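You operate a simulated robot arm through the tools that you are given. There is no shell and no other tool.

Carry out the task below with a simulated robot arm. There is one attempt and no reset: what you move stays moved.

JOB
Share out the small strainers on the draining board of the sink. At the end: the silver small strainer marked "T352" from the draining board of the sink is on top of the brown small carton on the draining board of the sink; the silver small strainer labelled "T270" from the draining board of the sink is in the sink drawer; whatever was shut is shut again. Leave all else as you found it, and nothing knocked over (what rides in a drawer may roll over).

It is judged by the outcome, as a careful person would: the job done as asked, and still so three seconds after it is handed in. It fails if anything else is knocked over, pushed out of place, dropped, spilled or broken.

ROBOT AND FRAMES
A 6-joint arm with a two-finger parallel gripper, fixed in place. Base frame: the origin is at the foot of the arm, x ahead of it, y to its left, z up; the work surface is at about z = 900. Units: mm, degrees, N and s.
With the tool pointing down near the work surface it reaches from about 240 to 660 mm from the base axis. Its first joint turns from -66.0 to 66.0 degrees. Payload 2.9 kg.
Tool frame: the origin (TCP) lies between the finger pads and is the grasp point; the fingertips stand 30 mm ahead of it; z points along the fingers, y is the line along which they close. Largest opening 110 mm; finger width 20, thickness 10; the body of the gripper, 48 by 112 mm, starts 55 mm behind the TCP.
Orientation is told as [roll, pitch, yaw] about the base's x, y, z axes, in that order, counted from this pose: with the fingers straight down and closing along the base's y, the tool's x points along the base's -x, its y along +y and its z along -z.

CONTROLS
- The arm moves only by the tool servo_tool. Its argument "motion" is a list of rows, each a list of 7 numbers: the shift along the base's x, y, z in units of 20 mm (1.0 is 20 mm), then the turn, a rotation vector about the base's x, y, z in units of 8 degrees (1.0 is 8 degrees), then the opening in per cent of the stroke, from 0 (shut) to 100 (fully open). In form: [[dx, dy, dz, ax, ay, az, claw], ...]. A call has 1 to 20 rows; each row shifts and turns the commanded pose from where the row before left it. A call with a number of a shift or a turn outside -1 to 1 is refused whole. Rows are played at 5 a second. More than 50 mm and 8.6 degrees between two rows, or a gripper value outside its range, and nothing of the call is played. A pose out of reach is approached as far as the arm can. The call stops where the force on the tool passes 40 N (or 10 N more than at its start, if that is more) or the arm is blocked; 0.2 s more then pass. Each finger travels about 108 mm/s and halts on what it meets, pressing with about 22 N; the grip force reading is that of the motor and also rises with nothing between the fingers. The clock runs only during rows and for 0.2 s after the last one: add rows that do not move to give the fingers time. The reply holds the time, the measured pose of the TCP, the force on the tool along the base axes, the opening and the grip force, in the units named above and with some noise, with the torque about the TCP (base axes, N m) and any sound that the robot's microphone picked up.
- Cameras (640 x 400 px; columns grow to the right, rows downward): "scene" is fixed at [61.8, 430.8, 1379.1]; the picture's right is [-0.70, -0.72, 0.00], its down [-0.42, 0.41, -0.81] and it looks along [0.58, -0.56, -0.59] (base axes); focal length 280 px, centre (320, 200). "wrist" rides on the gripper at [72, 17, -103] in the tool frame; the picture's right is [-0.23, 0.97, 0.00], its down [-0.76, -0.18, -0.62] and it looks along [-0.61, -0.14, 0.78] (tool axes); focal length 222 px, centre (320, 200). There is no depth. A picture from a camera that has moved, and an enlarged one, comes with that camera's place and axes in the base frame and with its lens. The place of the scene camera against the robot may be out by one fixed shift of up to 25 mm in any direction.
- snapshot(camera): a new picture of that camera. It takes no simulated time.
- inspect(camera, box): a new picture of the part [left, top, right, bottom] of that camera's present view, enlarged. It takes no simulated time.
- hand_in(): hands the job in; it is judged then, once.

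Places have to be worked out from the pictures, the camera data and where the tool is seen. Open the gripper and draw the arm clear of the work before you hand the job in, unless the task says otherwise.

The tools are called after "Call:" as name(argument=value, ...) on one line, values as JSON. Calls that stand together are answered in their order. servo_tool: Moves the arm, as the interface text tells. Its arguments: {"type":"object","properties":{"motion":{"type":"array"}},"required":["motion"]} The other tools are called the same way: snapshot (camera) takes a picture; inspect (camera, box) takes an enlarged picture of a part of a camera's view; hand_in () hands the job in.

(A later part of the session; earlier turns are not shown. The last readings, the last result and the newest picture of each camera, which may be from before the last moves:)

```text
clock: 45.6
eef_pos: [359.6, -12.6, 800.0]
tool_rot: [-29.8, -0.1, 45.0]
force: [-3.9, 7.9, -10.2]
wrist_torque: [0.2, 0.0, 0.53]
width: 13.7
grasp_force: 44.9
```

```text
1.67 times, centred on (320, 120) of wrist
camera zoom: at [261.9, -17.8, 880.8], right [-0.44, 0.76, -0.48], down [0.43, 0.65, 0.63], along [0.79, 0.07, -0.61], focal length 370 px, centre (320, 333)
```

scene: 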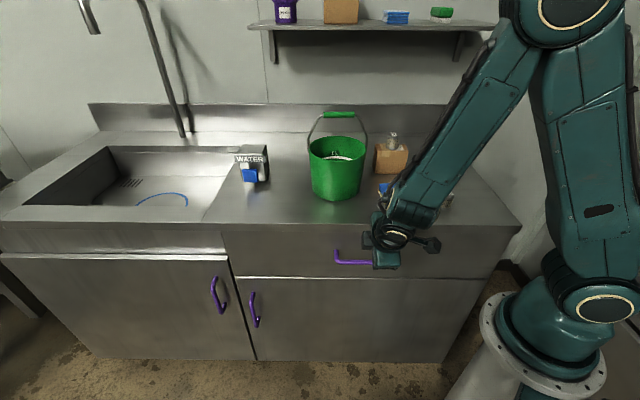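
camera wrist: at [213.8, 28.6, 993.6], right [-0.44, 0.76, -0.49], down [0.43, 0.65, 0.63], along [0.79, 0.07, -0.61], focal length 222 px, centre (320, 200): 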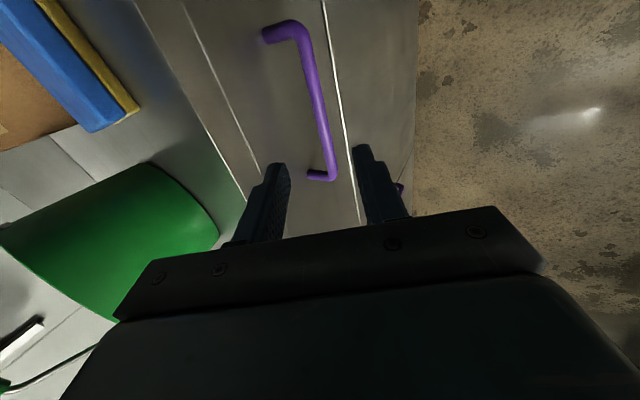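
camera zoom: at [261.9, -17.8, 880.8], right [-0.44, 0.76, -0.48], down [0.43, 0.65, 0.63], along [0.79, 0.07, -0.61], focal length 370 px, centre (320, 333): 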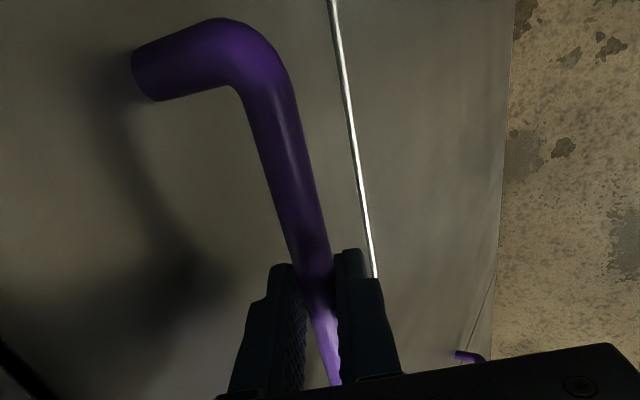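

The bar is gripped at 13.7 mm. I pull the drawer gently straight out, 30 mm to start.

Call:
servo_tool(motion=[[-0.1, 0.1, -0.03, 0, 0, 0, 0], [-0.2, 0.2, -0.03, 0, 0, 0, 0], [-0.25, 0.25, 0, 0, 0, 0, 0], [-0.25, 0.25, 0, 0, 0, 0, 0], [-0.25, 0.25, 0, 0, 0, 0, 0], [0, 0, 0, 0, 0, 0, 0]])

Call:
inspect(camera="scene", box=[200, 180, 540, 380])

```text
clock: 47.0
eef_pos: [339.4, 8.2, 800.6]
tool_rot: [-30.1, 0.1, 45.0]
force: [-1.0, -3.2, 9.7]
wrist_torque: [0.11, -0.18, 0.54]
width: 13.8
grasp_force: 45.0
```

```text
1.88 times, centred on (370, 280) of scene
camera zoom: at [61.7, 430.8, 1379.2], right [-0.7, -0.72, 0.0], down [-0.42, 0.41, -0.81], along [0.58, -0.56, -0.59], focal length 527 px, centre (226, 49)
```

zoom: 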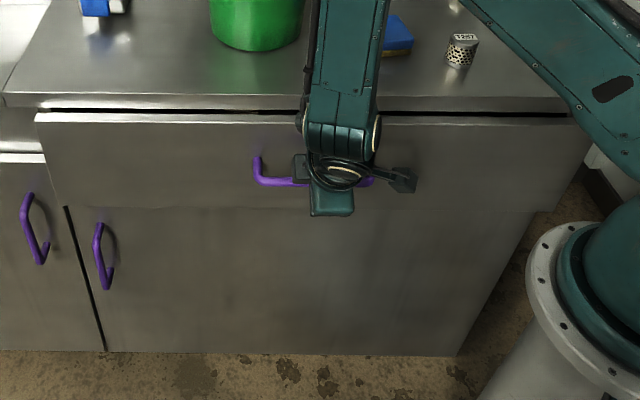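

The drawer slides out smoothly. I keep pulling in two stages, checking the clearance to the robot's own pedestal.

Call:
servo_tool(motion=[[-0.25, 0.25, 0, 0, 0, 0, 0], [-0.35, 0.35, 0, 0, 0, 0, 0], [-0.35, 0.35, 0, 0, 0, 0, 0], [-0.35, 0.35, 0, 0, 0, 0, 0], [-0.35, 0.35, 0, 0, 0, 0, 0], [-0.35, 0.35, 0, 0, 0, 0, 0], [-0.35, 0.35, 0, 0, 0, 0, 0], [-0.35, 0.35, 0, 0, 0, 0, 0], [-0.2, 0.2, 0, 0, 0, 0, 0], [0, 0, 0, 0, 0, 0, 0]])

Call:
snapshot(camera="scene")

```text
clock: 49.2
eef_pos: [280.6, 65.1, 800.8]
tool_rot: [-30.1, 0.0, 45.0]
force: [0.6, -2.3, 20.8]
wrist_torque: [0.14, -0.36, 0.62]
width: 13.6
grasp_force: 44.9
```

```text
taken
```

scene: 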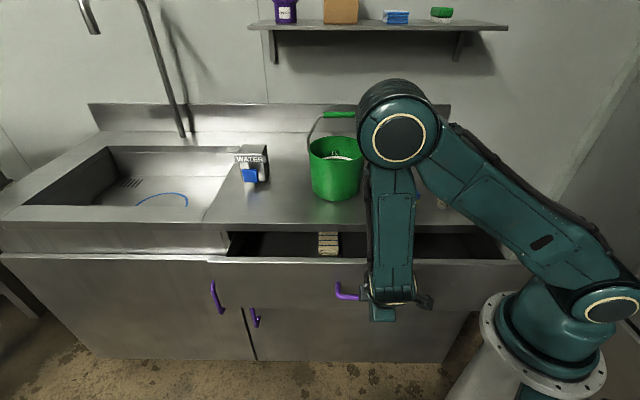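

The drawer is about 111 mm open and something small is already inside it. I ease the vertical load slightly and pull about 60 mm more.

Call:
servo_tool(motion=[[-0.2, 0.2, 0.05, 0, 0, 0, 0], [-0.3, 0.3, 0.03, 0, 0, 0, 0], [-0.35, 0.35, 0, 0, 0, 0, 0], [-0.35, 0.35, 0, 0, 0, 0, 0], [-0.35, 0.35, 0, 0, 0, 0, 0], [-0.35, 0.35, 0, 0, 0, 0, 0], [-0.2, 0.2, 0, 0, 0, 0, 0], [-0.1, 0.1, 0, 0, 0, 0, 0], [0, 0, 0, 0, 0, 0, 0]])

Call:
snapshot(camera="scene")

Call:
snapshot(camera="wrist")

```text
clock: 51.2
eef_pos: [236.6, 111.3, 800.8]
tool_rot: [-29.9, 0.0, 45.0]
force: [3.4, 2.7, -32.8]
wrist_torque: [0.14, 0.07, 0.45]
width: 13.8
grasp_force: 44.6
```

```text
taken
```

scene: 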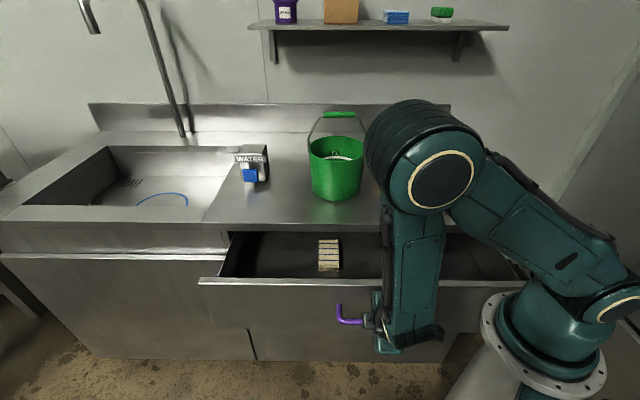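

```text
taken
camera wrist: at [138.6, 105.3, 881.6], right [-0.44, 0.76, -0.49], down [0.43, 0.65, 0.63], along [0.79, 0.07, -0.61], focal length 222 px, centre (320, 200)
```

wrist: 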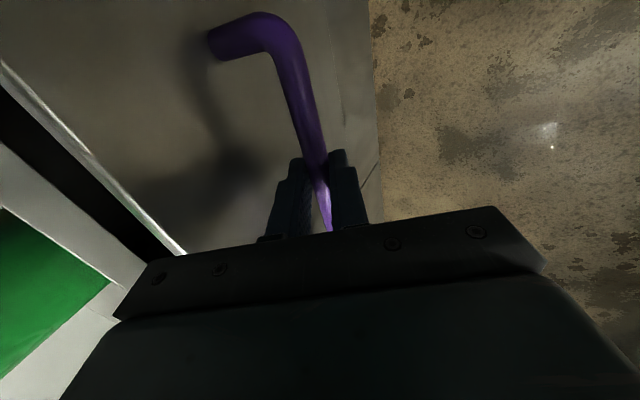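

The drawer is open about 174 mm. I relax the vertical load, open a little, back off along the tool axis and rise.

Call:
servo_tool(motion=[[0, 0, -0.05, 0, 0, 0, 0], [0, 0, 0, 0, 0, 0, 14], [0, 0, 0, 0, 0, 0, 20], [0, 0, 0, 0, 0, 0, 26], [-0.1, 0.1, 0.245, 0, 0, 0, 26], [-0.2, 0.2, 0.49, 0, 0, 0, 26], [-0.2475, 0.2475, 0.606, 0, 0, 0, 26], [-0.2475, 0.2475, 0.606, 0, 0, 0, 26], [-0.2475, 0.2475, 0.606, 0, 0, 0, 26], [0, 0, 0.8, 0, 0, 0, 26], [0, 0, 0.9, 0, 0, 0, 26], [0, 0, 0.9, 0, 0, 0, 26], [0, 0, 0.9, 0, 0, 0, 26], [0, 0, 0, 0, 0, 0, 26]])

Call:
snapshot(camera="scene")

Call:
snapshot(camera="wrist")

```text
clock: 54.2
eef_pos: [219.9, 137.8, 920.2]
tool_rot: [-30.0, 0.0, 45.0]
force: [0.9, 0.0, 0.6]
wrist_torque: [0.01, -0.05, -0.02]
width: 28.7
grasp_force: 0.1
out of reach, approached as far as the arm can: row 8, 10
```

```text
taken
```

scene: 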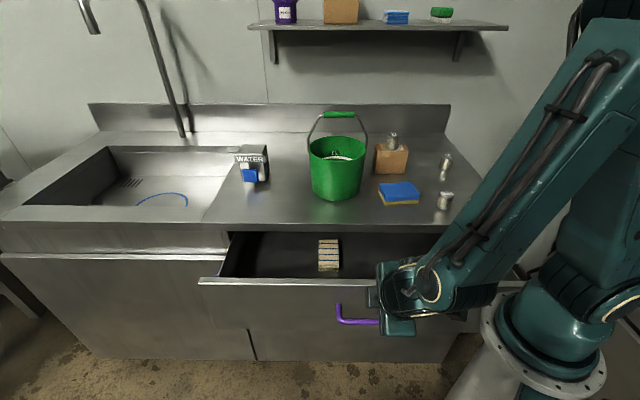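

```text
taken
camera wrist: at [122.5, 132.5, 1000.9], right [-0.44, 0.76, -0.49], down [0.43, 0.65, 0.63], along [0.79, 0.07, -0.61], focal length 222 px, centre (320, 200)
```

wrist: 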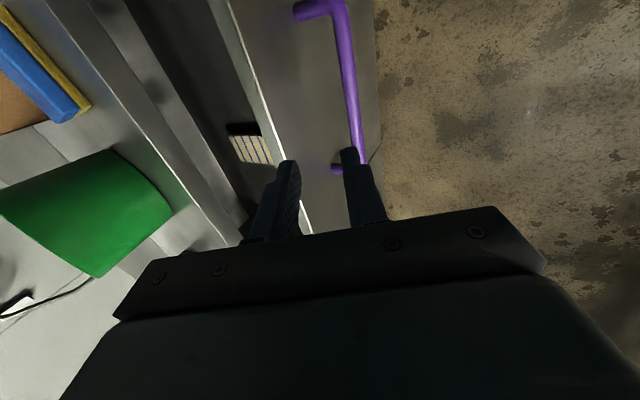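

The arm reorganised itself a little near its limit, but it is clear of the handle and the drawer stays open. I straighten the tool, rise, and look into the drawer.

Call:
servo_tool(motion=[[0, 0, 0.8, 0.663, 0.663, 0, 50], [0.15, -0.54, 0.8, 0.663, 0.663, 0, 50], [0.15, -0.54, 0.8, 0.663, 0.663, 0, 50], [0.15, -0.54, 0.8, 0.663, 0.663, 0, 50], [0.15, -0.54, 0.8, 0, 0, -0.9375, 50], [0.15, -0.54, 0.8, 0, 0, -0.9375, 50], [0.15, -0.54, 0.8, 0, 0, -0.9375, 50], [0.15, -0.54, 0.8, 0, 0, -0.9375, 50], [0.15, -0.54, 0.8, 0, 0, -0.9375, 50], [0.15, -0.54, 0.8, 0, 0, -0.9375, 50], [0.15, -0.54, 0, 0, 0, 0, 50], [0, 0, 0, 0, 0, 0, 50]])

Call:
snapshot(camera="wrist")

Call:
inspect(camera="scene", box=[190, 200, 510, 350])

```text
clock: 56.8
eef_pos: [251.4, 29.3, 1081.6]
tool_rot: [0.0, 0.1, 0.1]
force: [0.0, 0.9, -0.1]
wrist_torque: [-0.01, -0.02, 0.02]
width: 54.8
grasp_force: 0.0
```

```text
taken
camera wrist: at [178.0, 45.2, 1184.0], right [0.23, 0.97, 0.0], down [0.76, -0.18, 0.62], along [0.61, -0.14, -0.78], focal length 222 px, centre (320, 200)
```

wrist: 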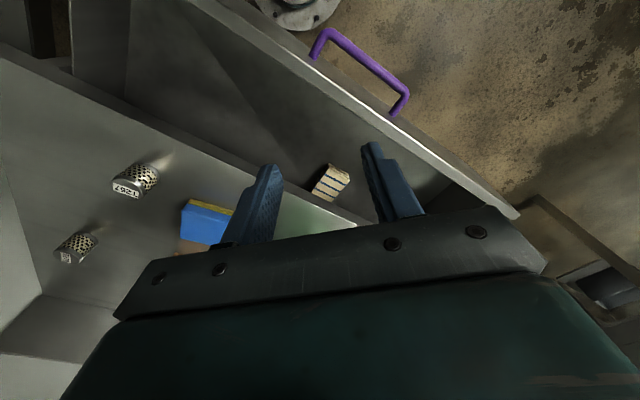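

```text
2.00 times, centred on (350, 275) of scene
camera zoom: at [61.9, 430.8, 1379.1], right [-0.7, -0.72, 0.0], down [-0.42, 0.41, -0.81], along [0.58, -0.56, -0.59], focal length 560 px, centre (260, 50)
```

zoom: 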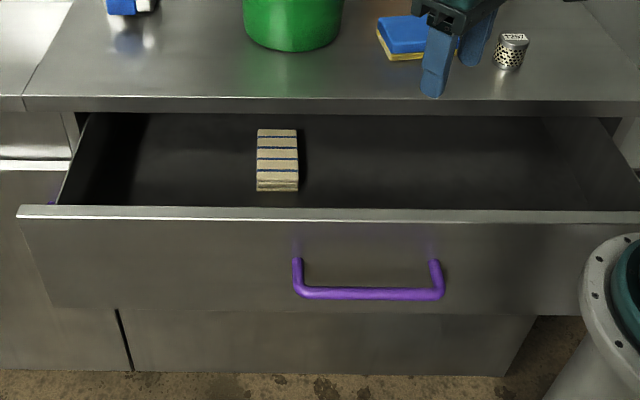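

Call:
inspect(camera="wrist", box=[180, 0, 520, 230])

```text
1.74 times, centred on (350, 115) of wrist
camera zoom: at [178.0, 45.2, 1184.0], right [0.23, 0.97, 0.0], down [0.76, -0.18, 0.62], along [0.61, -0.14, -0.78], focal length 386 px, centre (268, 348)
```

zoom: 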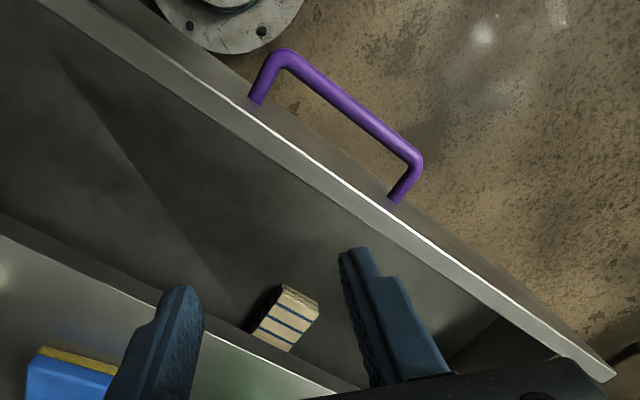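

The drawer's clear space runs from the counter edge at n=-301 to the panel at n≈-150, with its floor near z 700. The packet inside sits at larger s, so there is free room around (315,-3). I now go to T270, in two legs at height.

Call:
servo_tool(motion=[[0.27, -0.944, 0, 0, 0, 0, 60], [0.27, -0.944, 0, 0, 0, 0, 60], [0.27, -0.944, 0, 0, 0, 0, 60], [0.27, -0.944, 0, 0, 0, 0, 60], [0.27, -0.944, 0, 0, 0, 0, 60], [0.27, -0.944, 0, 0, 0, 0, 60], [0.27, -0.944, 0, 0, 0, 0, 60], [0.27, -0.944, 0, 0, 0, 0, 60], [0.27, -0.944, 0, 0, 0, 0, 60], [0.27, -0.944, 0, 0, 0, 0, 60], [0.27, -0.944, 0, 0, 0, 0, 60], [0.27, -0.944, 0, 0, 0, 0, 60], [0.27, -0.944, 0, 0, 0, 0, 60], [0.27, -0.944, 0, 0, 0, 0, 60], [0.27, -0.944, 0, 0, 0, 0, 60], [0.27, -0.944, 0, 0, 0, 0, 60]])

Call:
servo_tool(motion=[[0.27, -0.944, 0, 0, 0, 0, 60], [0.27, -0.944, 0, 0, 0, 0, 60], [0.27, -0.944, 0, 0, 0, 0, 60], [0.27, -0.944, 0, 0, 0, 0, 60], [0.27, -0.944, 0, 0, 0, 0, 60], [0.27, -0.944, 0, 0, 0, 0, 60], [0.27, -0.944, 0, 0, 0, 0, 60], [0.27, -0.944, 0, 0, 0, 0, 60], [0.27, -0.944, 0, 0, 0, 0, 60], [0.27, -0.944, 0, 0, 0, 0, 60], [0, 0, 0, 0, 0, 0, 60]])

Call:
snapshot(camera="wrist")

Call:
snapshot(camera="scene")

```text
clock: 60.2
eef_pos: [336.2, -273.8, 1080.5]
tool_rot: [0.0, -0.1, -0.1]
force: [-0.2, -0.1, 0.0]
wrist_torque: [0.03, 0.0, -0.03]
width: 65.9
grasp_force: 0.1
```

```text
clock: 62.6
eef_pos: [390.2, -462.2, 1081.3]
tool_rot: [0.0, 0.1, 0.0]
force: [-0.4, -0.3, 0.4]
wrist_torque: [-0.01, -0.04, 0.0]
width: 66.1
grasp_force: 0.0
```

```text
taken
camera wrist: at [317.7, -445.8, 1183.8], right [0.23, 0.97, 0.0], down [0.76, -0.18, 0.62], along [0.61, -0.14, -0.78], focal length 222 px, centre (320, 200)
```

wrist: 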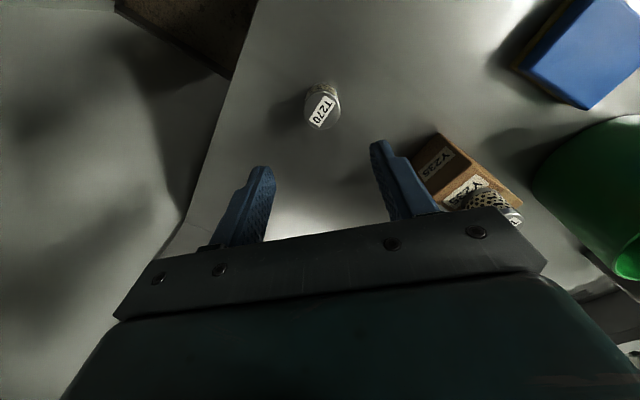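

```text
taken
```

scene: 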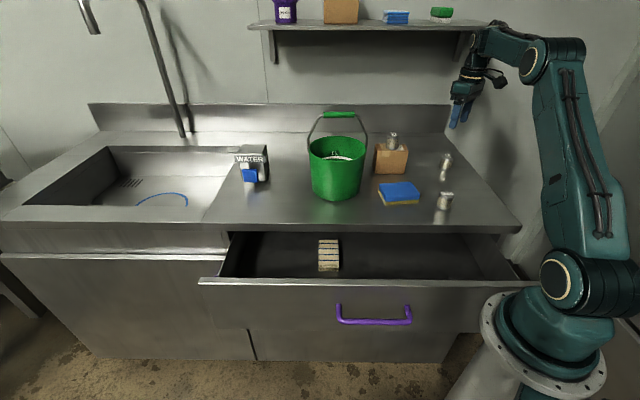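

Call:
inspect(camera="wrist", box=[280, 60, 370, 150])

```text
4.44 times, centred on (325, 105) of wrist
camera zoom: at [317.7, -445.8, 1183.8], right [0.23, 0.97, 0.0], down [0.76, -0.18, 0.62], along [0.61, -0.14, -0.78], focal length 987 px, centre (298, 622)
```

zoom: 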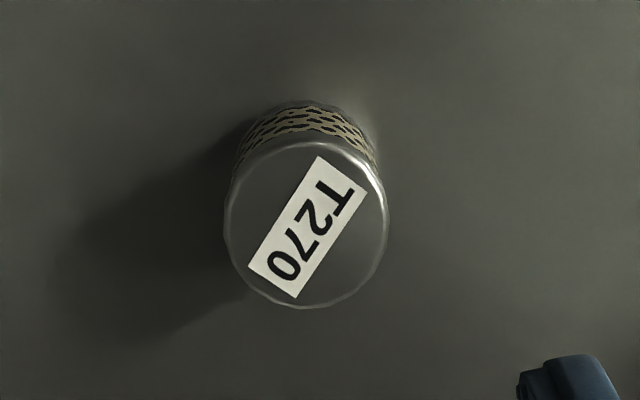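

T270 is centred within about 3 mm below the tool. I correct y slightly and descend to the same grip height that worked before.

Call:
servo_tool(motion=[[0, 0.12, -0.93, 0, 0, 0, 60], [0, 0, -0.93, 0, 0, 0, 60], [0, 0, -0.93, 0, 0, 0, 60], [0, 0, -0.93, 0, 0, 0, 60], [0, 0, -0.93, 0, 0, 0, 60], [0, 0, -0.93, 0, 0, 0, 60], [0, 0, -0.93, 0, 0, 0, 60], [0, 0, -0.93, 0, 0, 0, 60], [0, 0, 0, 0, 0, 0, 60]])

Call:
inspect(camera="wrist", box=[200, 100, 440, 250])

```text
clock: 64.6
eef_pos: [391.4, -461.5, 930.5]
tool_rot: [0.0, 0.1, 0.1]
force: [0.4, 0.5, -0.4]
wrist_torque: [0.0, 0.0, 0.03]
width: 66.1
grasp_force: 0.0
```

```text
2.67 times, centred on (320, 175) of wrist
camera zoom: at [318.8, -445.0, 1032.9], right [0.23, 0.97, 0.0], down [0.76, -0.18, 0.62], along [0.61, -0.14, -0.78], focal length 592 px, centre (320, 267)
```

zoom: 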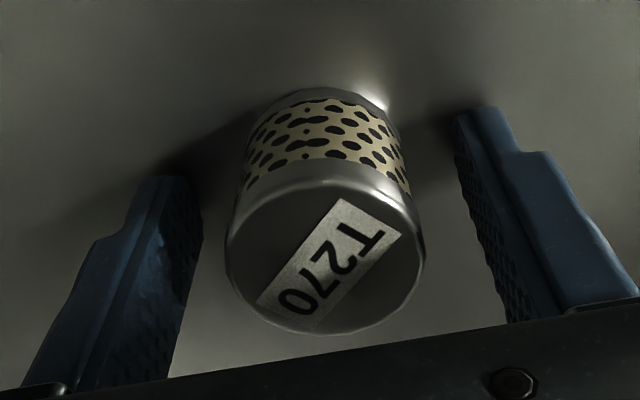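

T270 is well centred. I close and lift it slowly by about 10 mm as a test.

Call:
servo_tool(motion=[[0, 0, 0, 0, 0, 0, 45], [0, 0, 0, 0, 0, 0, 36], [0, 0, 0, 0, 0, 0, 30], [0, 0, 0, 0, 0, 0, 15], [0, 0, 0, 0, 0, 0, 0], [0, 0, 0, 0, 0, 0, 0], [0, 0, 0, 0, 0, 0, 0], [0, 0, 0.1, 0, 0, 0, 0], [0, 0, 0.15, 0, 0, 0, 0], [0, 0, 0.2, 0, 0, 0, 0], [0, 0, 0.2, 0, 0, 0, 0]])

Call:
inspect(camera="wrist", box=[200, 100, 440, 250])

```text
clock: 67.0
eef_pos: [390.6, -460.1, 944.8]
tool_rot: [0.0, -0.1, 0.0]
force: [-0.1, 0.6, -0.7]
wrist_torque: [0.01, 0.0, 0.0]
width: 38.1
grasp_force: 22.2
```

```text
2.67 times, centred on (320, 175) of wrist
camera zoom: at [318.9, -443.7, 1046.6], right [0.23, 0.97, 0.0], down [0.76, -0.18, 0.62], along [0.61, -0.14, -0.78], focal length 592 px, centre (320, 267)
```

zoom: 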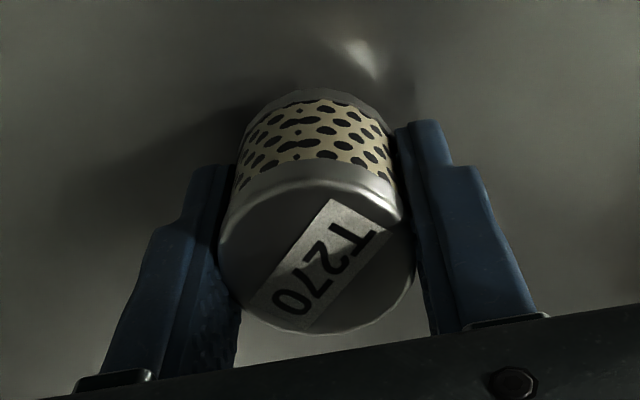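

T270 is held and clear of the board. I lift it steadily to carrying height.

Call:
servo_tool(motion=[[0, 0, 0.35, 0, 0, 0, 0], [0, 0, 0.5, 0, 0, 0, 0], [0, 0, 0.6, 0, 0, 0, 0], [0, 0, 0.6, 0, 0, 0, 0], [0, 0, 0.6, 0, 0, 0, 0], [0, 0, 0.6, 0, 0, 0, 0], [0, 0, 0.6, 0, 0, 0, 0], [0, 0, 0.6, 0, 0, 0, 0], [0, 0, 0.6, 0, 0, 0, 0], [0, 0, 0.6, 0, 0, 0, 0], [0, 0, 0.6, 0, 0, 0, 0], [0, 0, 0.5, 0, 0, 0, 0], [0, 0, 0.3, 0, 0, 0, 0], [0, 0, 0, 0, 0, 0, 0]])

```text
clock: 70.0
eef_pos: [390.4, -459.2, 1086.1]
tool_rot: [0.0, 0.0, 0.1]
force: [0.4, 0.3, -0.7]
wrist_torque: [0.0, -0.03, 0.01]
width: 38.2
grasp_force: 21.8
```

Holding steady at 38.2 mm. I carry T270 across to above the open drawer, turning the tool 45° on the way.

Call:
servo_tool(motion=[[-0.06, 0.38, 0, 0, 0, 0, 0], [-0.1, 0.6, 0, 0, 0, 0, 0], [-0.127, 0.76, 0, 0, 0, 0, 0], [-0.127, 0.76, 0, 0, 0, 0, 0], [-0.127, 0.76, 0, 0, 0, 0, 0], [-0.127, 0.76, 0, 0, 0, 0, 0], [-0.127, 0.76, 0, 0, 0, 0, 0], [-0.127, 0.76, 0, 0, 0, 0, 0], [-0.127, 0.76, 0, 0, 0, 0, 0], [-0.127, 0.76, 0, 0, 0, 0, 0], [-0.127, 0.76, 0, 0, 0, 0, 0], [-0.127, 0.76, 0, 0, 0, 0, 0], [-0.127, 0.76, 0, 0, 0, 0, 0], [-0.127, 0.76, 0, 0, 0, 0, 0], [-0.127, 0.76, 0, 0, 0, 0, 0], [-0.127, 0.76, 0, 0, 0, 0, 0]])

Call:
servo_tool(motion=[[-0.127, 0.76, 0, 0, 0, 0.3, 0], [-0.127, 0.76, 0, 0, 0, 0.4, 0], [-0.127, 0.76, 0, 0, 0, 0.4, 0], [-0.127, 0.76, 0, 0, 0, 0.4, 0], [-0.127, 0.76, 0, 0, 0, 0.4, 0], [-0.127, 0.76, 0, 0, 0, 0.4, 0], [-0.127, 0.76, 0, 0, 0, 0.4, 0], [-0.127, 0.76, 0, 0, 0, 0.4, 0], [-0.127, 0.76, 0, 0, 0, 0.4, 0], [-0.127, 0.76, 0, 0, 0, 0.4, 0], [-0.127, 0.76, 0, 0, 0, 0.4, 0], [-0.127, 0.76, 0, 0, 0, 0.4, 0], [-0.127, 0.76, 0, 0, 0, 0.4, 0], [-0.09, 0.6, 0, 0, 0, 0.4, 0], [0, 0.4, 0, 0, 0, 0.125, 0], [0, 0, 0, 0, 0, 0, 0]])

Call:
snapshot(camera="wrist")

Call:
snapshot(camera="scene")

```text
clock: 73.4
eef_pos: [350.9, -226.0, 1085.9]
tool_rot: [0.1, 0.0, 0.0]
force: [0.3, -0.4, -0.6]
wrist_torque: [0.01, -0.02, 0.01]
width: 38.3
grasp_force: 21.7
```

```text
clock: 76.8
eef_pos: [317.9, -11.0, 1086.9]
tool_rot: [0.0, 0.0, 45.0]
force: [-0.5, 0.2, -0.4]
wrist_torque: [-0.01, -0.01, -0.03]
width: 38.1
grasp_force: 22.4
```

```text
taken
camera wrist: at [255.6, -49.8, 1188.8], right [-0.53, 0.85, 0.0], down [0.66, 0.41, 0.62], along [0.53, 0.33, -0.78], focal length 222 px, centre (320, 200)
```

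wrist: 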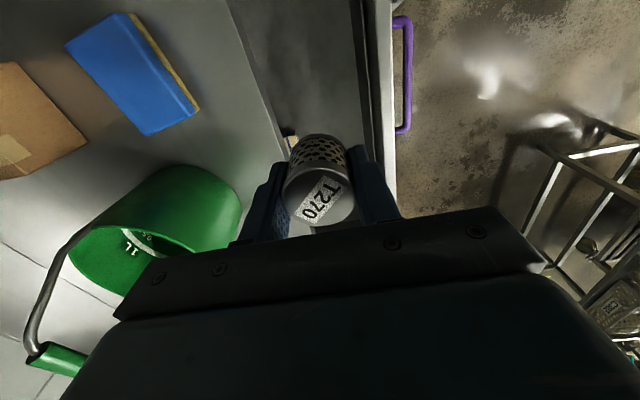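

```text
taken
```

scene: 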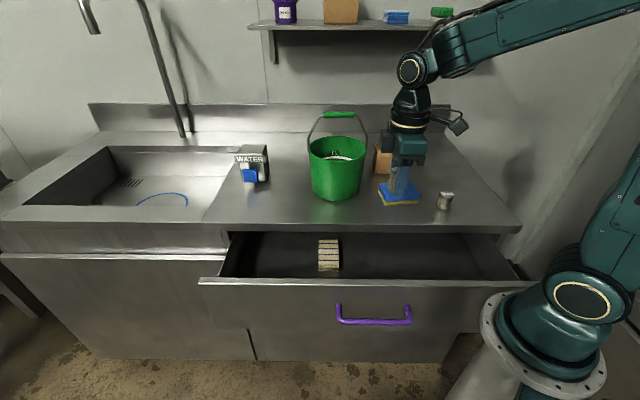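

Call:
inspect(camera="wrist", box=[220, 0, 420, 160])

```text
2.50 times, centred on (320, 80) of wrist
camera zoom: at [255.6, -49.8, 1188.8], right [-0.53, 0.85, 0.0], down [0.66, 0.41, 0.62], along [0.53, 0.33, -0.78], focal length 555 px, centre (320, 500)
```

zoom: 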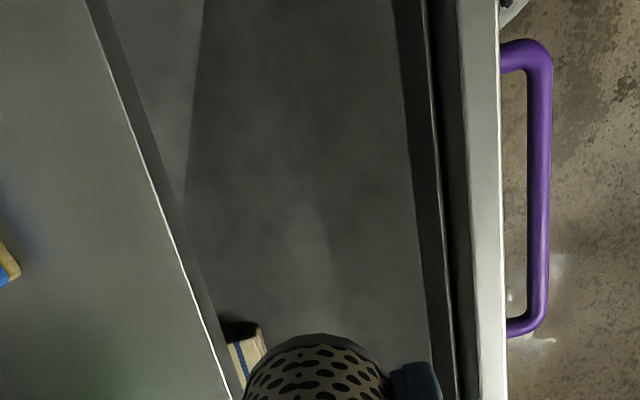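

Measuring the edges puts the free gap from n≈-299 (counter) to n≈-159 (panel), so I centre the gripper at n≈-228. I descend first to where the gripper body is still above the panel top.

Call:
servo_tool(motion=[[-0.127, 0.127, -0.4, 0, 0, 0, 0], [0, 0, -0.7, 0, 0, 0, 0], [0, 0, -0.8, 0, 0, 0, 0], [0, 0, -0.8, 0, 0, 0, 0], [0, 0, -0.8, 0, 0, 0, 0], [0, 0, -0.8, 0, 0, 0, 0], [0, 0, -0.8, 0, 0, 0, 0], [0, 0, -0.8, 0, 0, 0, 0], [0, 0, -0.8, 0, 0, 0, 0], [0, 0, -0.8, 0, 0, 0, 0], [0, 0, -0.8, 0, 0, 0, 0], [0, 0, -0.8, 0, 0, 0, 0], [0, 0, -0.8, 0, 0, 0, 0], [0, 0, -0.8, 0, 0, 0, 0], [0, 0, -0.8, 0, 0, 0, 0], [0, 0, -0.7, 0, 0, 0, 0], [0, 0, -0.5, 0, 0, 0, 0], [0, 0, 0, 0, 0, 0, 0]])

Call:
snapshot(camera="wrist")

Call:
inspect(camera="scene", box=[280, 150, 520, 330])

```text
clock: 80.6
eef_pos: [314.8, -6.3, 831.4]
tool_rot: [0.0, 0.0, 45.0]
force: [0.8, 0.0, -0.2]
wrist_torque: [0.01, 0.01, -0.05]
width: 38.2
grasp_force: 21.8
```

```text
taken
camera wrist: at [252.1, -46.7, 934.5], right [-0.53, 0.85, 0.0], down [0.66, 0.41, 0.62], along [0.53, 0.33, -0.78], focal length 222 px, centre (320, 200)
```

wrist: 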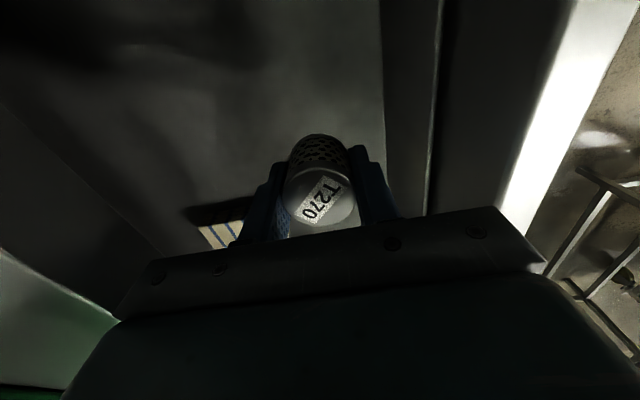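

```text
2.22 times, centred on (400, 240) of scene
camera zoom: at [61.9, 430.8, 1379.1], right [-0.7, -0.72, 0.0], down [-0.42, 0.41, -0.81], along [0.58, -0.56, -0.59], focal length 622 px, centre (142, 111)
```

zoom: 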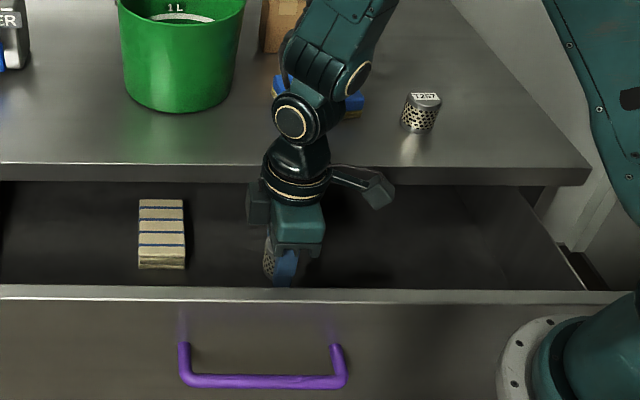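

The box wall inside the panel sits at about n=-163, so I shift 2.5 mm towards the counter for even clearance, then lower further, gently.

Call:
servo_tool(motion=[[0.09, -0.09, -0.3, 0, 0, 0, 0], [0, 0, -0.4, 0, 0, 0, 0], [0, 0, -0.5, 0, 0, 0, 0], [0, 0, -0.5, 0, 0, 0, 0], [0, 0, -0.5, 0, 0, 0, 0], [0, 0, -0.5, 0, 0, 0, 0], [0, 0, -0.4, 0, 0, 0, 0], [0, 0, 0, 0, 0, 0, 0]])

Call:
snapshot(camera="wrist")

Call:
inspect(camera="scene", box=[280, 150, 520, 330])

```text
clock: 82.4
eef_pos: [319.3, -9.3, 769.8]
tool_rot: [0.1, 0.0, 44.9]
force: [0.5, 0.6, -0.4]
wrist_torque: [0.03, 0.03, 0.01]
width: 38.1
grasp_force: 21.8
```

```text
taken
camera wrist: at [255.9, -49.0, 872.7], right [-0.53, 0.85, 0.0], down [0.66, 0.41, 0.62], along [0.53, 0.33, -0.78], focal length 222 px, centre (320, 200)
```

wrist: 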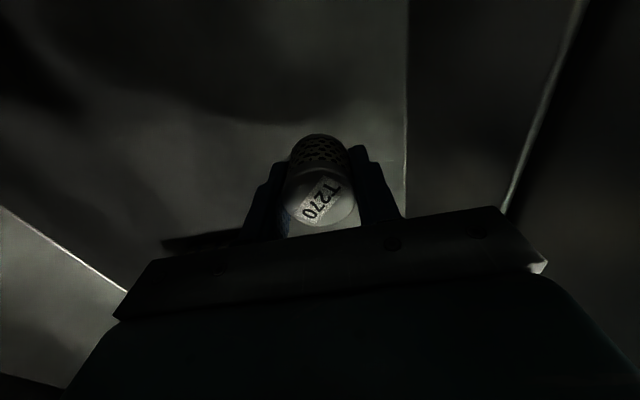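

```text
2.22 times, centred on (400, 240) of scene
camera zoom: at [61.9, 430.8, 1379.1], right [-0.7, -0.72, 0.0], down [-0.42, 0.41, -0.81], along [0.58, -0.56, -0.59], focal length 622 px, centre (142, 111)
```

zoom: 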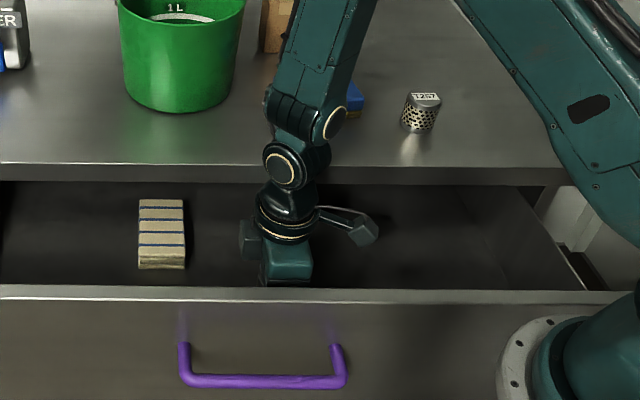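

The body is inside with clearance on both sides. I lower more, then creep to contact.

Call:
servo_tool(motion=[[0, 0, -0.3, 0, 0, 0, 0], [0, 0, -0.4, 0, 0, 0, 0], [0, 0, -0.3, 0, 0, 0, 0], [0, 0, -0.2, 0, 0, 0, 0], [0, 0, 0, 0, 0, 0, 0]])

Call:
servo_tool(motion=[[0, 0, -0.1, 0, 0, 0, 0], [0, 0, -0.1, 0, 0, 0, 0], [0, 0, 0, 0, 0, 0, 0]])

Call:
inspect(camera="wrist", box=[200, 100, 440, 250])

```text
clock: 83.6
eef_pos: [317.5, -6.7, 745.7]
tool_rot: [0.0, 0.0, 45.0]
force: [-0.1, 0.4, -0.4]
wrist_torque: [-0.01, -0.03, 0.0]
width: 38.4
grasp_force: 22.5
```

```text
clock: 84.4
eef_pos: [318.3, -8.0, 743.5]
tool_rot: [0.0, 0.1, 45.0]
force: [-0.6, 0.5, -0.2]
wrist_torque: [0.01, 0.03, 0.01]
width: 38.1
grasp_force: 21.5
```

```text
2.67 times, centred on (320, 175) of wrist
camera zoom: at [255.0, -48.5, 844.5], right [-0.53, 0.85, 0.0], down [0.66, 0.41, 0.62], along [0.53, 0.33, -0.78], focal length 592 px, centre (320, 267)
```

zoom: 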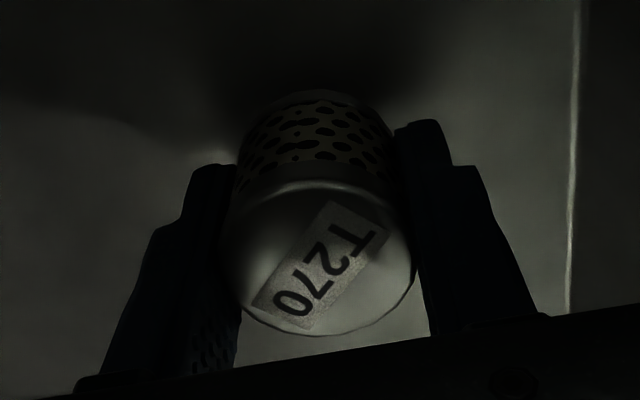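

Still free at z≈743. I keep creeping down in small steps, watching the vertical force.

Call:
servo_tool(motion=[[0, 0, -0.1, 0, 0, 0, 0], [0, 0, -0.1, 0, 0, 0, 0], [0, 0, 0, 0, 0, 0, 0]])

Call:
servo_tool(motion=[[0, 0, -0.07, 0, 0, 0, 0], [0, 0, -0.07, 0, 0, 0, 0], [0, 0, 0, 0, 0, 0, 0]])

```text
clock: 85.2
eef_pos: [317.2, -8.4, 738.3]
tool_rot: [0.0, 0.1, 45.0]
force: [-0.2, 0.0, -0.4]
wrist_torque: [0.01, -0.03, -0.01]
width: 38.3
grasp_force: 22.6
```

```text
clock: 86.0
eef_pos: [317.9, -7.1, 734.9]
tool_rot: [0.0, 0.0, 44.9]
force: [0.0, -0.3, -1.2]
wrist_torque: [-0.04, 0.01, 0.04]
width: 38.3
grasp_force: 22.1
```

Call:
servo_tool(motion=[[0, 0, -0.07, 0, 0, 0, 0], [0, 0, 0, 0, 0, 0, 0]])

Call:
servo_tool(motion=[[0, 0, -0.07, 0, 0, 0, 0], [0, 0, 0, 0, 0, 0, 0]])

Call:
servo_tool(motion=[[0, 0, -0.07, 0, 0, 0, 0], [0, 0, 0, 0, 0, 0, 0]])

```text
clock: 86.6
eef_pos: [318.1, -8.6, 734.5]
tool_rot: [0.0, 0.1, 45.0]
force: [0.1, 0.4, -0.1]
wrist_torque: [0.0, -0.07, 0.02]
width: 38.1
grasp_force: 21.9
```

```text
clock: 87.2
eef_pos: [318.4, -7.5, 732.8]
tool_rot: [-0.1, 0.0, 45.0]
force: [-0.5, -0.1, -1.4]
wrist_torque: [0.01, -0.03, 0.02]
width: 38.4
grasp_force: 22.1
```

```text
clock: 87.8
eef_pos: [316.4, -8.6, 730.6]
tool_rot: [0.0, 0.0, 45.0]
force: [0.2, 0.4, -1.2]
wrist_torque: [0.02, -0.01, 0.02]
width: 38.1
grasp_force: 22.1
```

No contact yet at z≈731; the force is still only the strainer's weight. I continue in small steps.

Call:
servo_tool(motion=[[0, 0, -0.07, 0, 0, 0, 0], [0, 0, 0, 0, 0, 0, 0]])

Call:
servo_tool(motion=[[0, 0, -0.07, 0, 0, 0, 0], [0, 0, 0, 0, 0, 0, 0]])

Call:
servo_tool(motion=[[0, 0, -0.07, 0, 0, 0, 0], [0, 0, 0, 0, 0, 0, 0]])

Call:
inspect(camera="wrist", box=[200, 100, 440, 250])

```text
clock: 88.4
eef_pos: [317.5, -9.3, 729.2]
tool_rot: [-0.1, 0.0, 45.0]
force: [0.7, 0.0, 0.0]
wrist_torque: [0.0, 0.0, -0.03]
width: 38.2
grasp_force: 22.1
```

```text
clock: 89.0
eef_pos: [317.7, -8.6, 728.1]
tool_rot: [0.0, 0.0, 45.0]
force: [0.6, 0.2, 0.3]
wrist_torque: [0.04, 0.03, -0.01]
width: 38.2
grasp_force: 22.4
```

```text
clock: 89.6
eef_pos: [319.3, -9.5, 728.0]
tool_rot: [0.0, 0.0, 45.0]
force: [-0.6, -0.8, -0.4]
wrist_torque: [0.01, 0.0, 0.0]
width: 38.4
grasp_force: 22.0
```

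```text
2.67 times, centred on (320, 175) of wrist
camera zoom: at [254.5, -48.5, 829.9], right [-0.53, 0.85, 0.0], down [0.66, 0.41, 0.62], along [0.53, 0.33, -0.78], focal length 592 px, centre (320, 267)
```

zoom: 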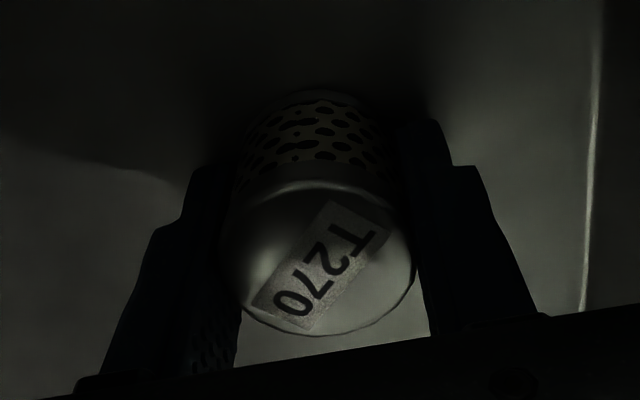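

Call:
servo_tool(motion=[[0, 0, -0.06, 0, 0, 0, 0], [0, 0, 0, 0, 0, 0, 0]])

Call:
servo_tool(motion=[[0, 0, -0.06, 0, 0, 0, 0], [0, 0, 0, 0, 0, 0, 0]])

Call:
servo_tool(motion=[[0, 0, -0.06, 0, 0, 0, 0], [0, 0, 0, 0, 0, 0, 0]])

```text
clock: 90.2
eef_pos: [318.1, -8.6, 726.5]
tool_rot: [-0.1, 0.0, 45.1]
force: [-1.7, 2.1, 19.2]
wrist_torque: [0.0, 0.12, -0.02]
width: 38.6
grasp_force: 22.2
```

```text
clock: 90.6
eef_pos: [318.9, -8.7, 725.6]
tool_rot: [0.0, 0.0, 45.0]
force: [-1.9, -0.6, 5.6]
wrist_torque: [0.01, 0.05, 0.02]
width: 38.5
grasp_force: 22.0
stopped in row 2: the force on the tool passed its limit at 46 N (the readings are from after the stop); the commanded pose is now the measured one
```

```text
clock: 91.2
eef_pos: [317.6, -7.7, 726.5]
tool_rot: [0.0, 0.0, 45.0]
force: [-1.0, -0.5, 6.3]
wrist_torque: [-0.02, 0.11, 0.01]
width: 38.5
grasp_force: 21.9
stopped in row 2: the force on the tool passed its limit at 42 N (the readings are from after the stop); the commanded pose is now the measured one
```

The strainer is on the drawer floor at z≈726. I relieve the push, open the fingers a little, and rise straight up slowly.

Call:
servo_tool(motion=[[0, 0, 0.03, 0, 0, 0, 0], [0, 0, 0, 0, 0, 0, 36], [0, 0, 0, 0, 0, 0, 42], [0, 0, 0, 0, 0, 0, 50], [0, 0, 0, 0, 0, 0, 52], [0, 0, 0.2, 0, 0, 0, 52], [0, 0, 0.4, 0, 0, 0, 52], [0, 0, 0.6, 0, 0, 0, 52], [0, 0, 0.6, 0, 0, 0, 52], [0, 0, 0.6, 0, 0, 0, 52], [0, 0, 0.8, 0, 0, 0, 52], [0, 0, 0.8, 0, 0, 0, 52], [0, 0, 0, 0, 0, 0, 52]])

Call:
snapshot(camera="wrist")

```text
clock: 94.0
eef_pos: [317.1, -9.0, 806.4]
tool_rot: [0.0, 0.0, 45.0]
force: [0.7, 0.5, -0.1]
wrist_torque: [0.02, 0.0, 0.03]
width: 57.2
grasp_force: 0.0
```

```text
taken
camera wrist: at [254.0, -49.4, 908.7], right [-0.53, 0.85, 0.0], down [0.66, 0.41, 0.62], along [0.53, 0.33, -0.78], focal length 222 px, centre (320, 200)
```

wrist: 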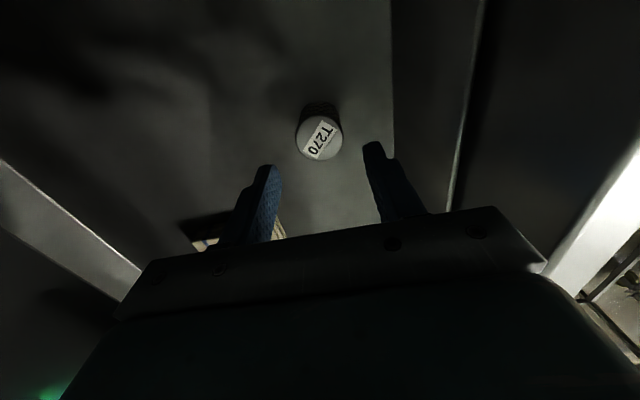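

T270 stands upright on the drawer floor. I rise clear, close the fingers, and move out in front of the drawer with a slight tilt, ready to push it shut with the fingertips.

Call:
servo_tool(motion=[[0, 0, 0.8, 0, 0, 0, 52], [0, 0, 0.97, 0, 0, 0, 52], [0, 0, 0.97, 0, 0, 0, 52], [0, 0, 0.97, 0, 0, 0, 52], [0, 0, 0.97, 0, 0, 0, 52], [0, 0, 0.97, 0, 0, 0, 30], [0, 0, 0.97, 0, 0, 0, 10], [0, 0, 0.97, 0, 0, 0, 0], [0, 0, 0.97, 0, 0, 0, 0], [0, 0, 0.97, 0, 0, 0, 0], [0, 0, 0, -0.663, -0.663, 0, 0], [0, 0, 0, -0.663, -0.663, 0, 0], [0, 0, 0, -0.663, -0.663, 0, 0], [0, 0, 0, 0, 0, 0, 0]])

Call:
servo_tool(motion=[[-0.464, 0.729, 0, 0, 0, 0, 0], [-0.464, 0.729, 0, 0, 0, 0, 0], [-0.464, 0.729, 0, 0, 0, 0, 0], [-0.464, 0.729, 0, 0, 0, 0, 0], [-0.464, 0.729, 0, 0, 0, 0, 0], [-0.464, 0.729, 0, 0, 0, 0, 0], [-0.464, 0.729, 0, 0, 0, 0, 0], [-0.464, 0.729, 0, 0, 0, 0, 0], [0, 0, 0, 0, 0, 0, 0]])

Call:
snapshot(camera="scene")

Call:
snapshot(camera="wrist")

```text
clock: 97.0
eef_pos: [318.3, -9.7, 996.9]
tool_rot: [-22.6, -0.1, 45.0]
force: [0.2, 0.0, 0.1]
wrist_torque: [-0.01, 0.01, 0.02]
width: 0.1
grasp_force: 22.2
```

```text
clock: 99.0
eef_pos: [241.9, 107.6, 996.0]
tool_rot: [-22.4, -0.1, 45.1]
force: [-0.1, 0.2, -0.8]
wrist_torque: [-0.02, 0.0, 0.01]
width: 0.3
grasp_force: 21.9
```

```text
taken
```

scene: 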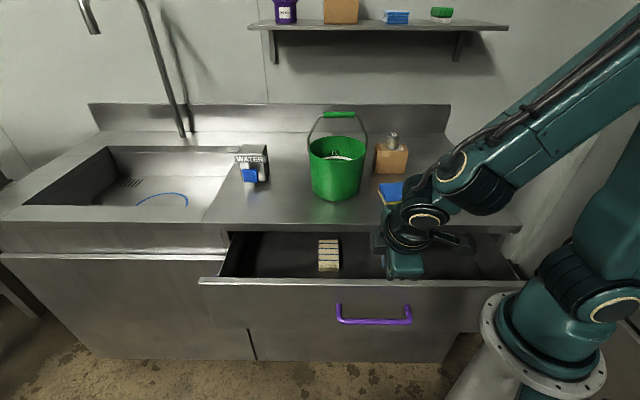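

```text
taken
camera wrist: at [152.2, 94.5, 1085.1], right [-0.47, 0.8, -0.37], down [0.49, 0.59, 0.64], along [0.73, 0.13, -0.67], focal length 222 px, centre (320, 200)
```

wrist: 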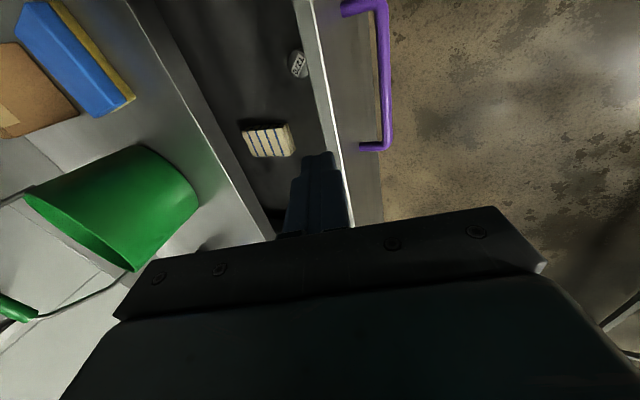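

T270 stands upright in the drawer and the tool is in front of the panel. I descend until the tips are level with the upper part of the drawer front, above the handle.

Call:
servo_tool(motion=[[0, 0, -0.7, 0, 0, 0, 0], [0, 0, -0.7, 0, 0, 0, 0], [0, 0, -0.7, 0, 0, 0, 0], [0, 0, -0.7, 0, 0, 0, 0], [0, 0, -0.7, 0, 0, 0, 0], [0, 0, -0.7, 0, 0, 0, 0], [0, 0, -0.7, 0, 0, 0, 0], [0, 0, -0.7, 0, 0, 0, 0], [0, 0, -0.7, 0, 0, 0, 0], [0, 0, -0.7, 0, 0, 0, 0], [0, 0, 0, 0, 0, 0, 0]])

Call:
snapshot(camera="scene")

Call:
snapshot(camera="wrist")

```text
clock: 101.4
eef_pos: [249.4, 112.9, 857.9]
tool_rot: [-22.5, -0.1, 44.9]
force: [-0.2, -0.6, 0.0]
wrist_torque: [0.02, -0.04, 0.02]
width: 0.0
grasp_force: 22.3
out of reach, approached as far as the arm can: row 6, 8
```

```text
taken
```

scene: 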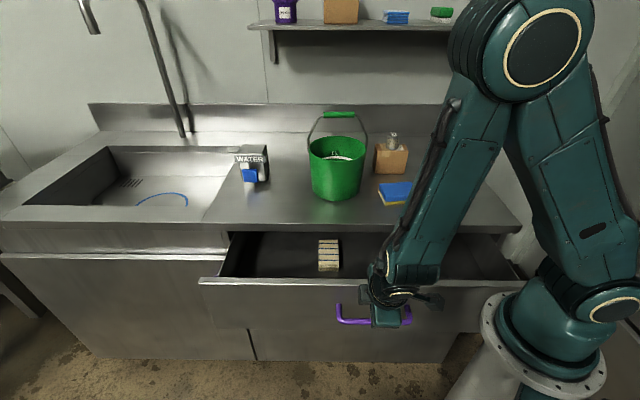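

```text
taken
camera wrist: at [158.7, 99.9, 945.9], right [-0.48, 0.8, -0.37], down [0.49, 0.59, 0.64], along [0.73, 0.13, -0.67], focal length 222 px, centre (320, 200)
```

wrist: 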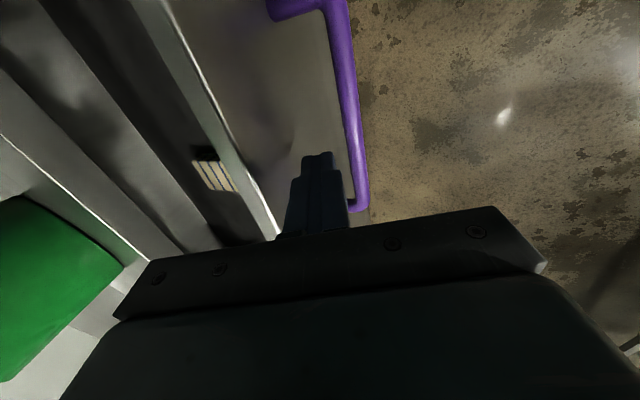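

The tips are between the panel and the outer line of the handle, above the bar. I push the drawer in gently along its slide direction.

Call:
servo_tool(motion=[[0.15, -0.15, 0, 0, 0, 0, 0], [0.2, -0.2, 0, 0, 0, 0, 0], [0.2, -0.2, 0, 0, 0, 0, 0], [0.15, -0.15, 0, 0, 0, 0, 0], [0.15, -0.15, 0, 0, 0, 0, 0], [0.2, -0.2, 0, 0, 0, 0, 0], [0.25, -0.25, 0, 0, 0, 0, 0], [0.28, -0.28, 0, 0, 0, 0, 0], [0.28, -0.28, 0, 0, 0, 0, 0], [0.28, -0.28, 0, 0, 0, 0, 0], [0.2, -0.2, 0, 0, 0, 0, 0], [0, 0, 0, 0, 0, 0, 0]])

Call:
snapshot(camera="scene")

Call:
snapshot(camera="wrist")

```text
clock: 104.0
eef_pos: [295.3, 66.6, 857.5]
tool_rot: [-22.6, -0.1, 45.1]
force: [-1.9, 2.2, 0.1]
wrist_torque: [0.03, 0.03, 0.03]
width: 0.0
grasp_force: 22.3
```

```text
taken
```

scene: 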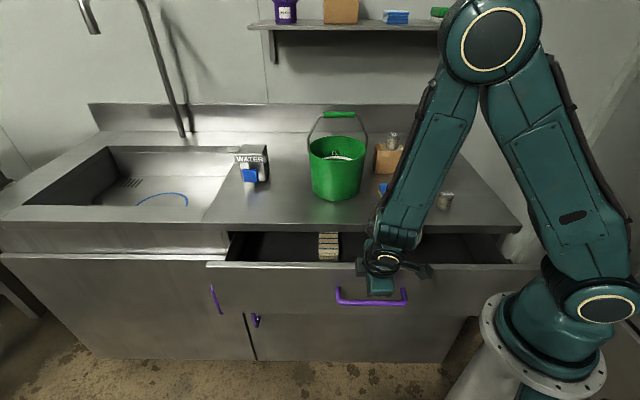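

```text
taken
camera wrist: at [205.1, 53.0, 945.9], right [-0.48, 0.8, -0.37], down [0.48, 0.59, 0.64], along [0.73, 0.13, -0.67], focal length 222 px, centre (320, 200)
```

wrist: 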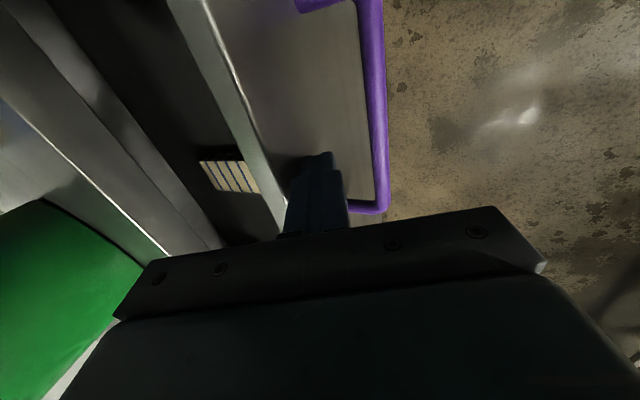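

The drawer is moving in with about 3 N. I continue.

Call:
servo_tool(motion=[[0.2, -0.2, 0, 0, 0, 0, 0], [0.28, -0.28, 0, 0, 0, 0, 0], [0.28, -0.28, 0, 0, 0, 0, 0], [0.28, -0.28, 0, 0, 0, 0, 0], [0.28, -0.28, 0, 0, 0, 0, 0], [0.28, -0.28, 0, 0, 0, 0, 0], [0.28, -0.28, 0, 0, 0, 0, 0], [0.28, -0.28, 0, 0, 0, 0, 0], [0.28, -0.28, 0, 0, 0, 0, 0], [0.28, -0.28, 0, 0, 0, 0, 0], [0.28, -0.28, 0, 0, 0, 0, 0], [0.28, -0.28, 0, 0, 0, 0, 0], [0.15, -0.15, 0, 0, 0, 0, 0], [0, 0, 0, 0, 0, 0, 0]])

Call:
snapshot(camera="scene")

Call:
snapshot(camera="wrist")

```text
clock: 107.0
eef_pos: [364.7, -3.1, 856.5]
tool_rot: [-22.6, -0.1, 45.0]
force: [-2.3, 0.3, -0.5]
wrist_torque: [-0.04, 0.03, 0.0]
width: 0.1
grasp_force: 21.6
```

```text
taken
```

scene: 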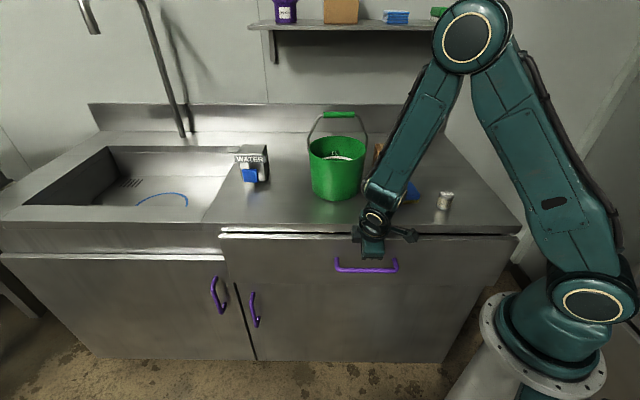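

```text
taken
camera wrist: at [274.7, -15.8, 945.7], right [-0.47, 0.8, -0.37], down [0.48, 0.59, 0.64], along [0.73, 0.13, -0.67], focal length 222 px, centre (320, 200)
```

wrist: 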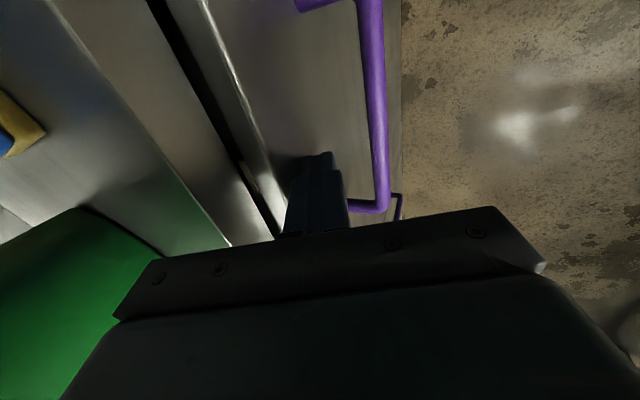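

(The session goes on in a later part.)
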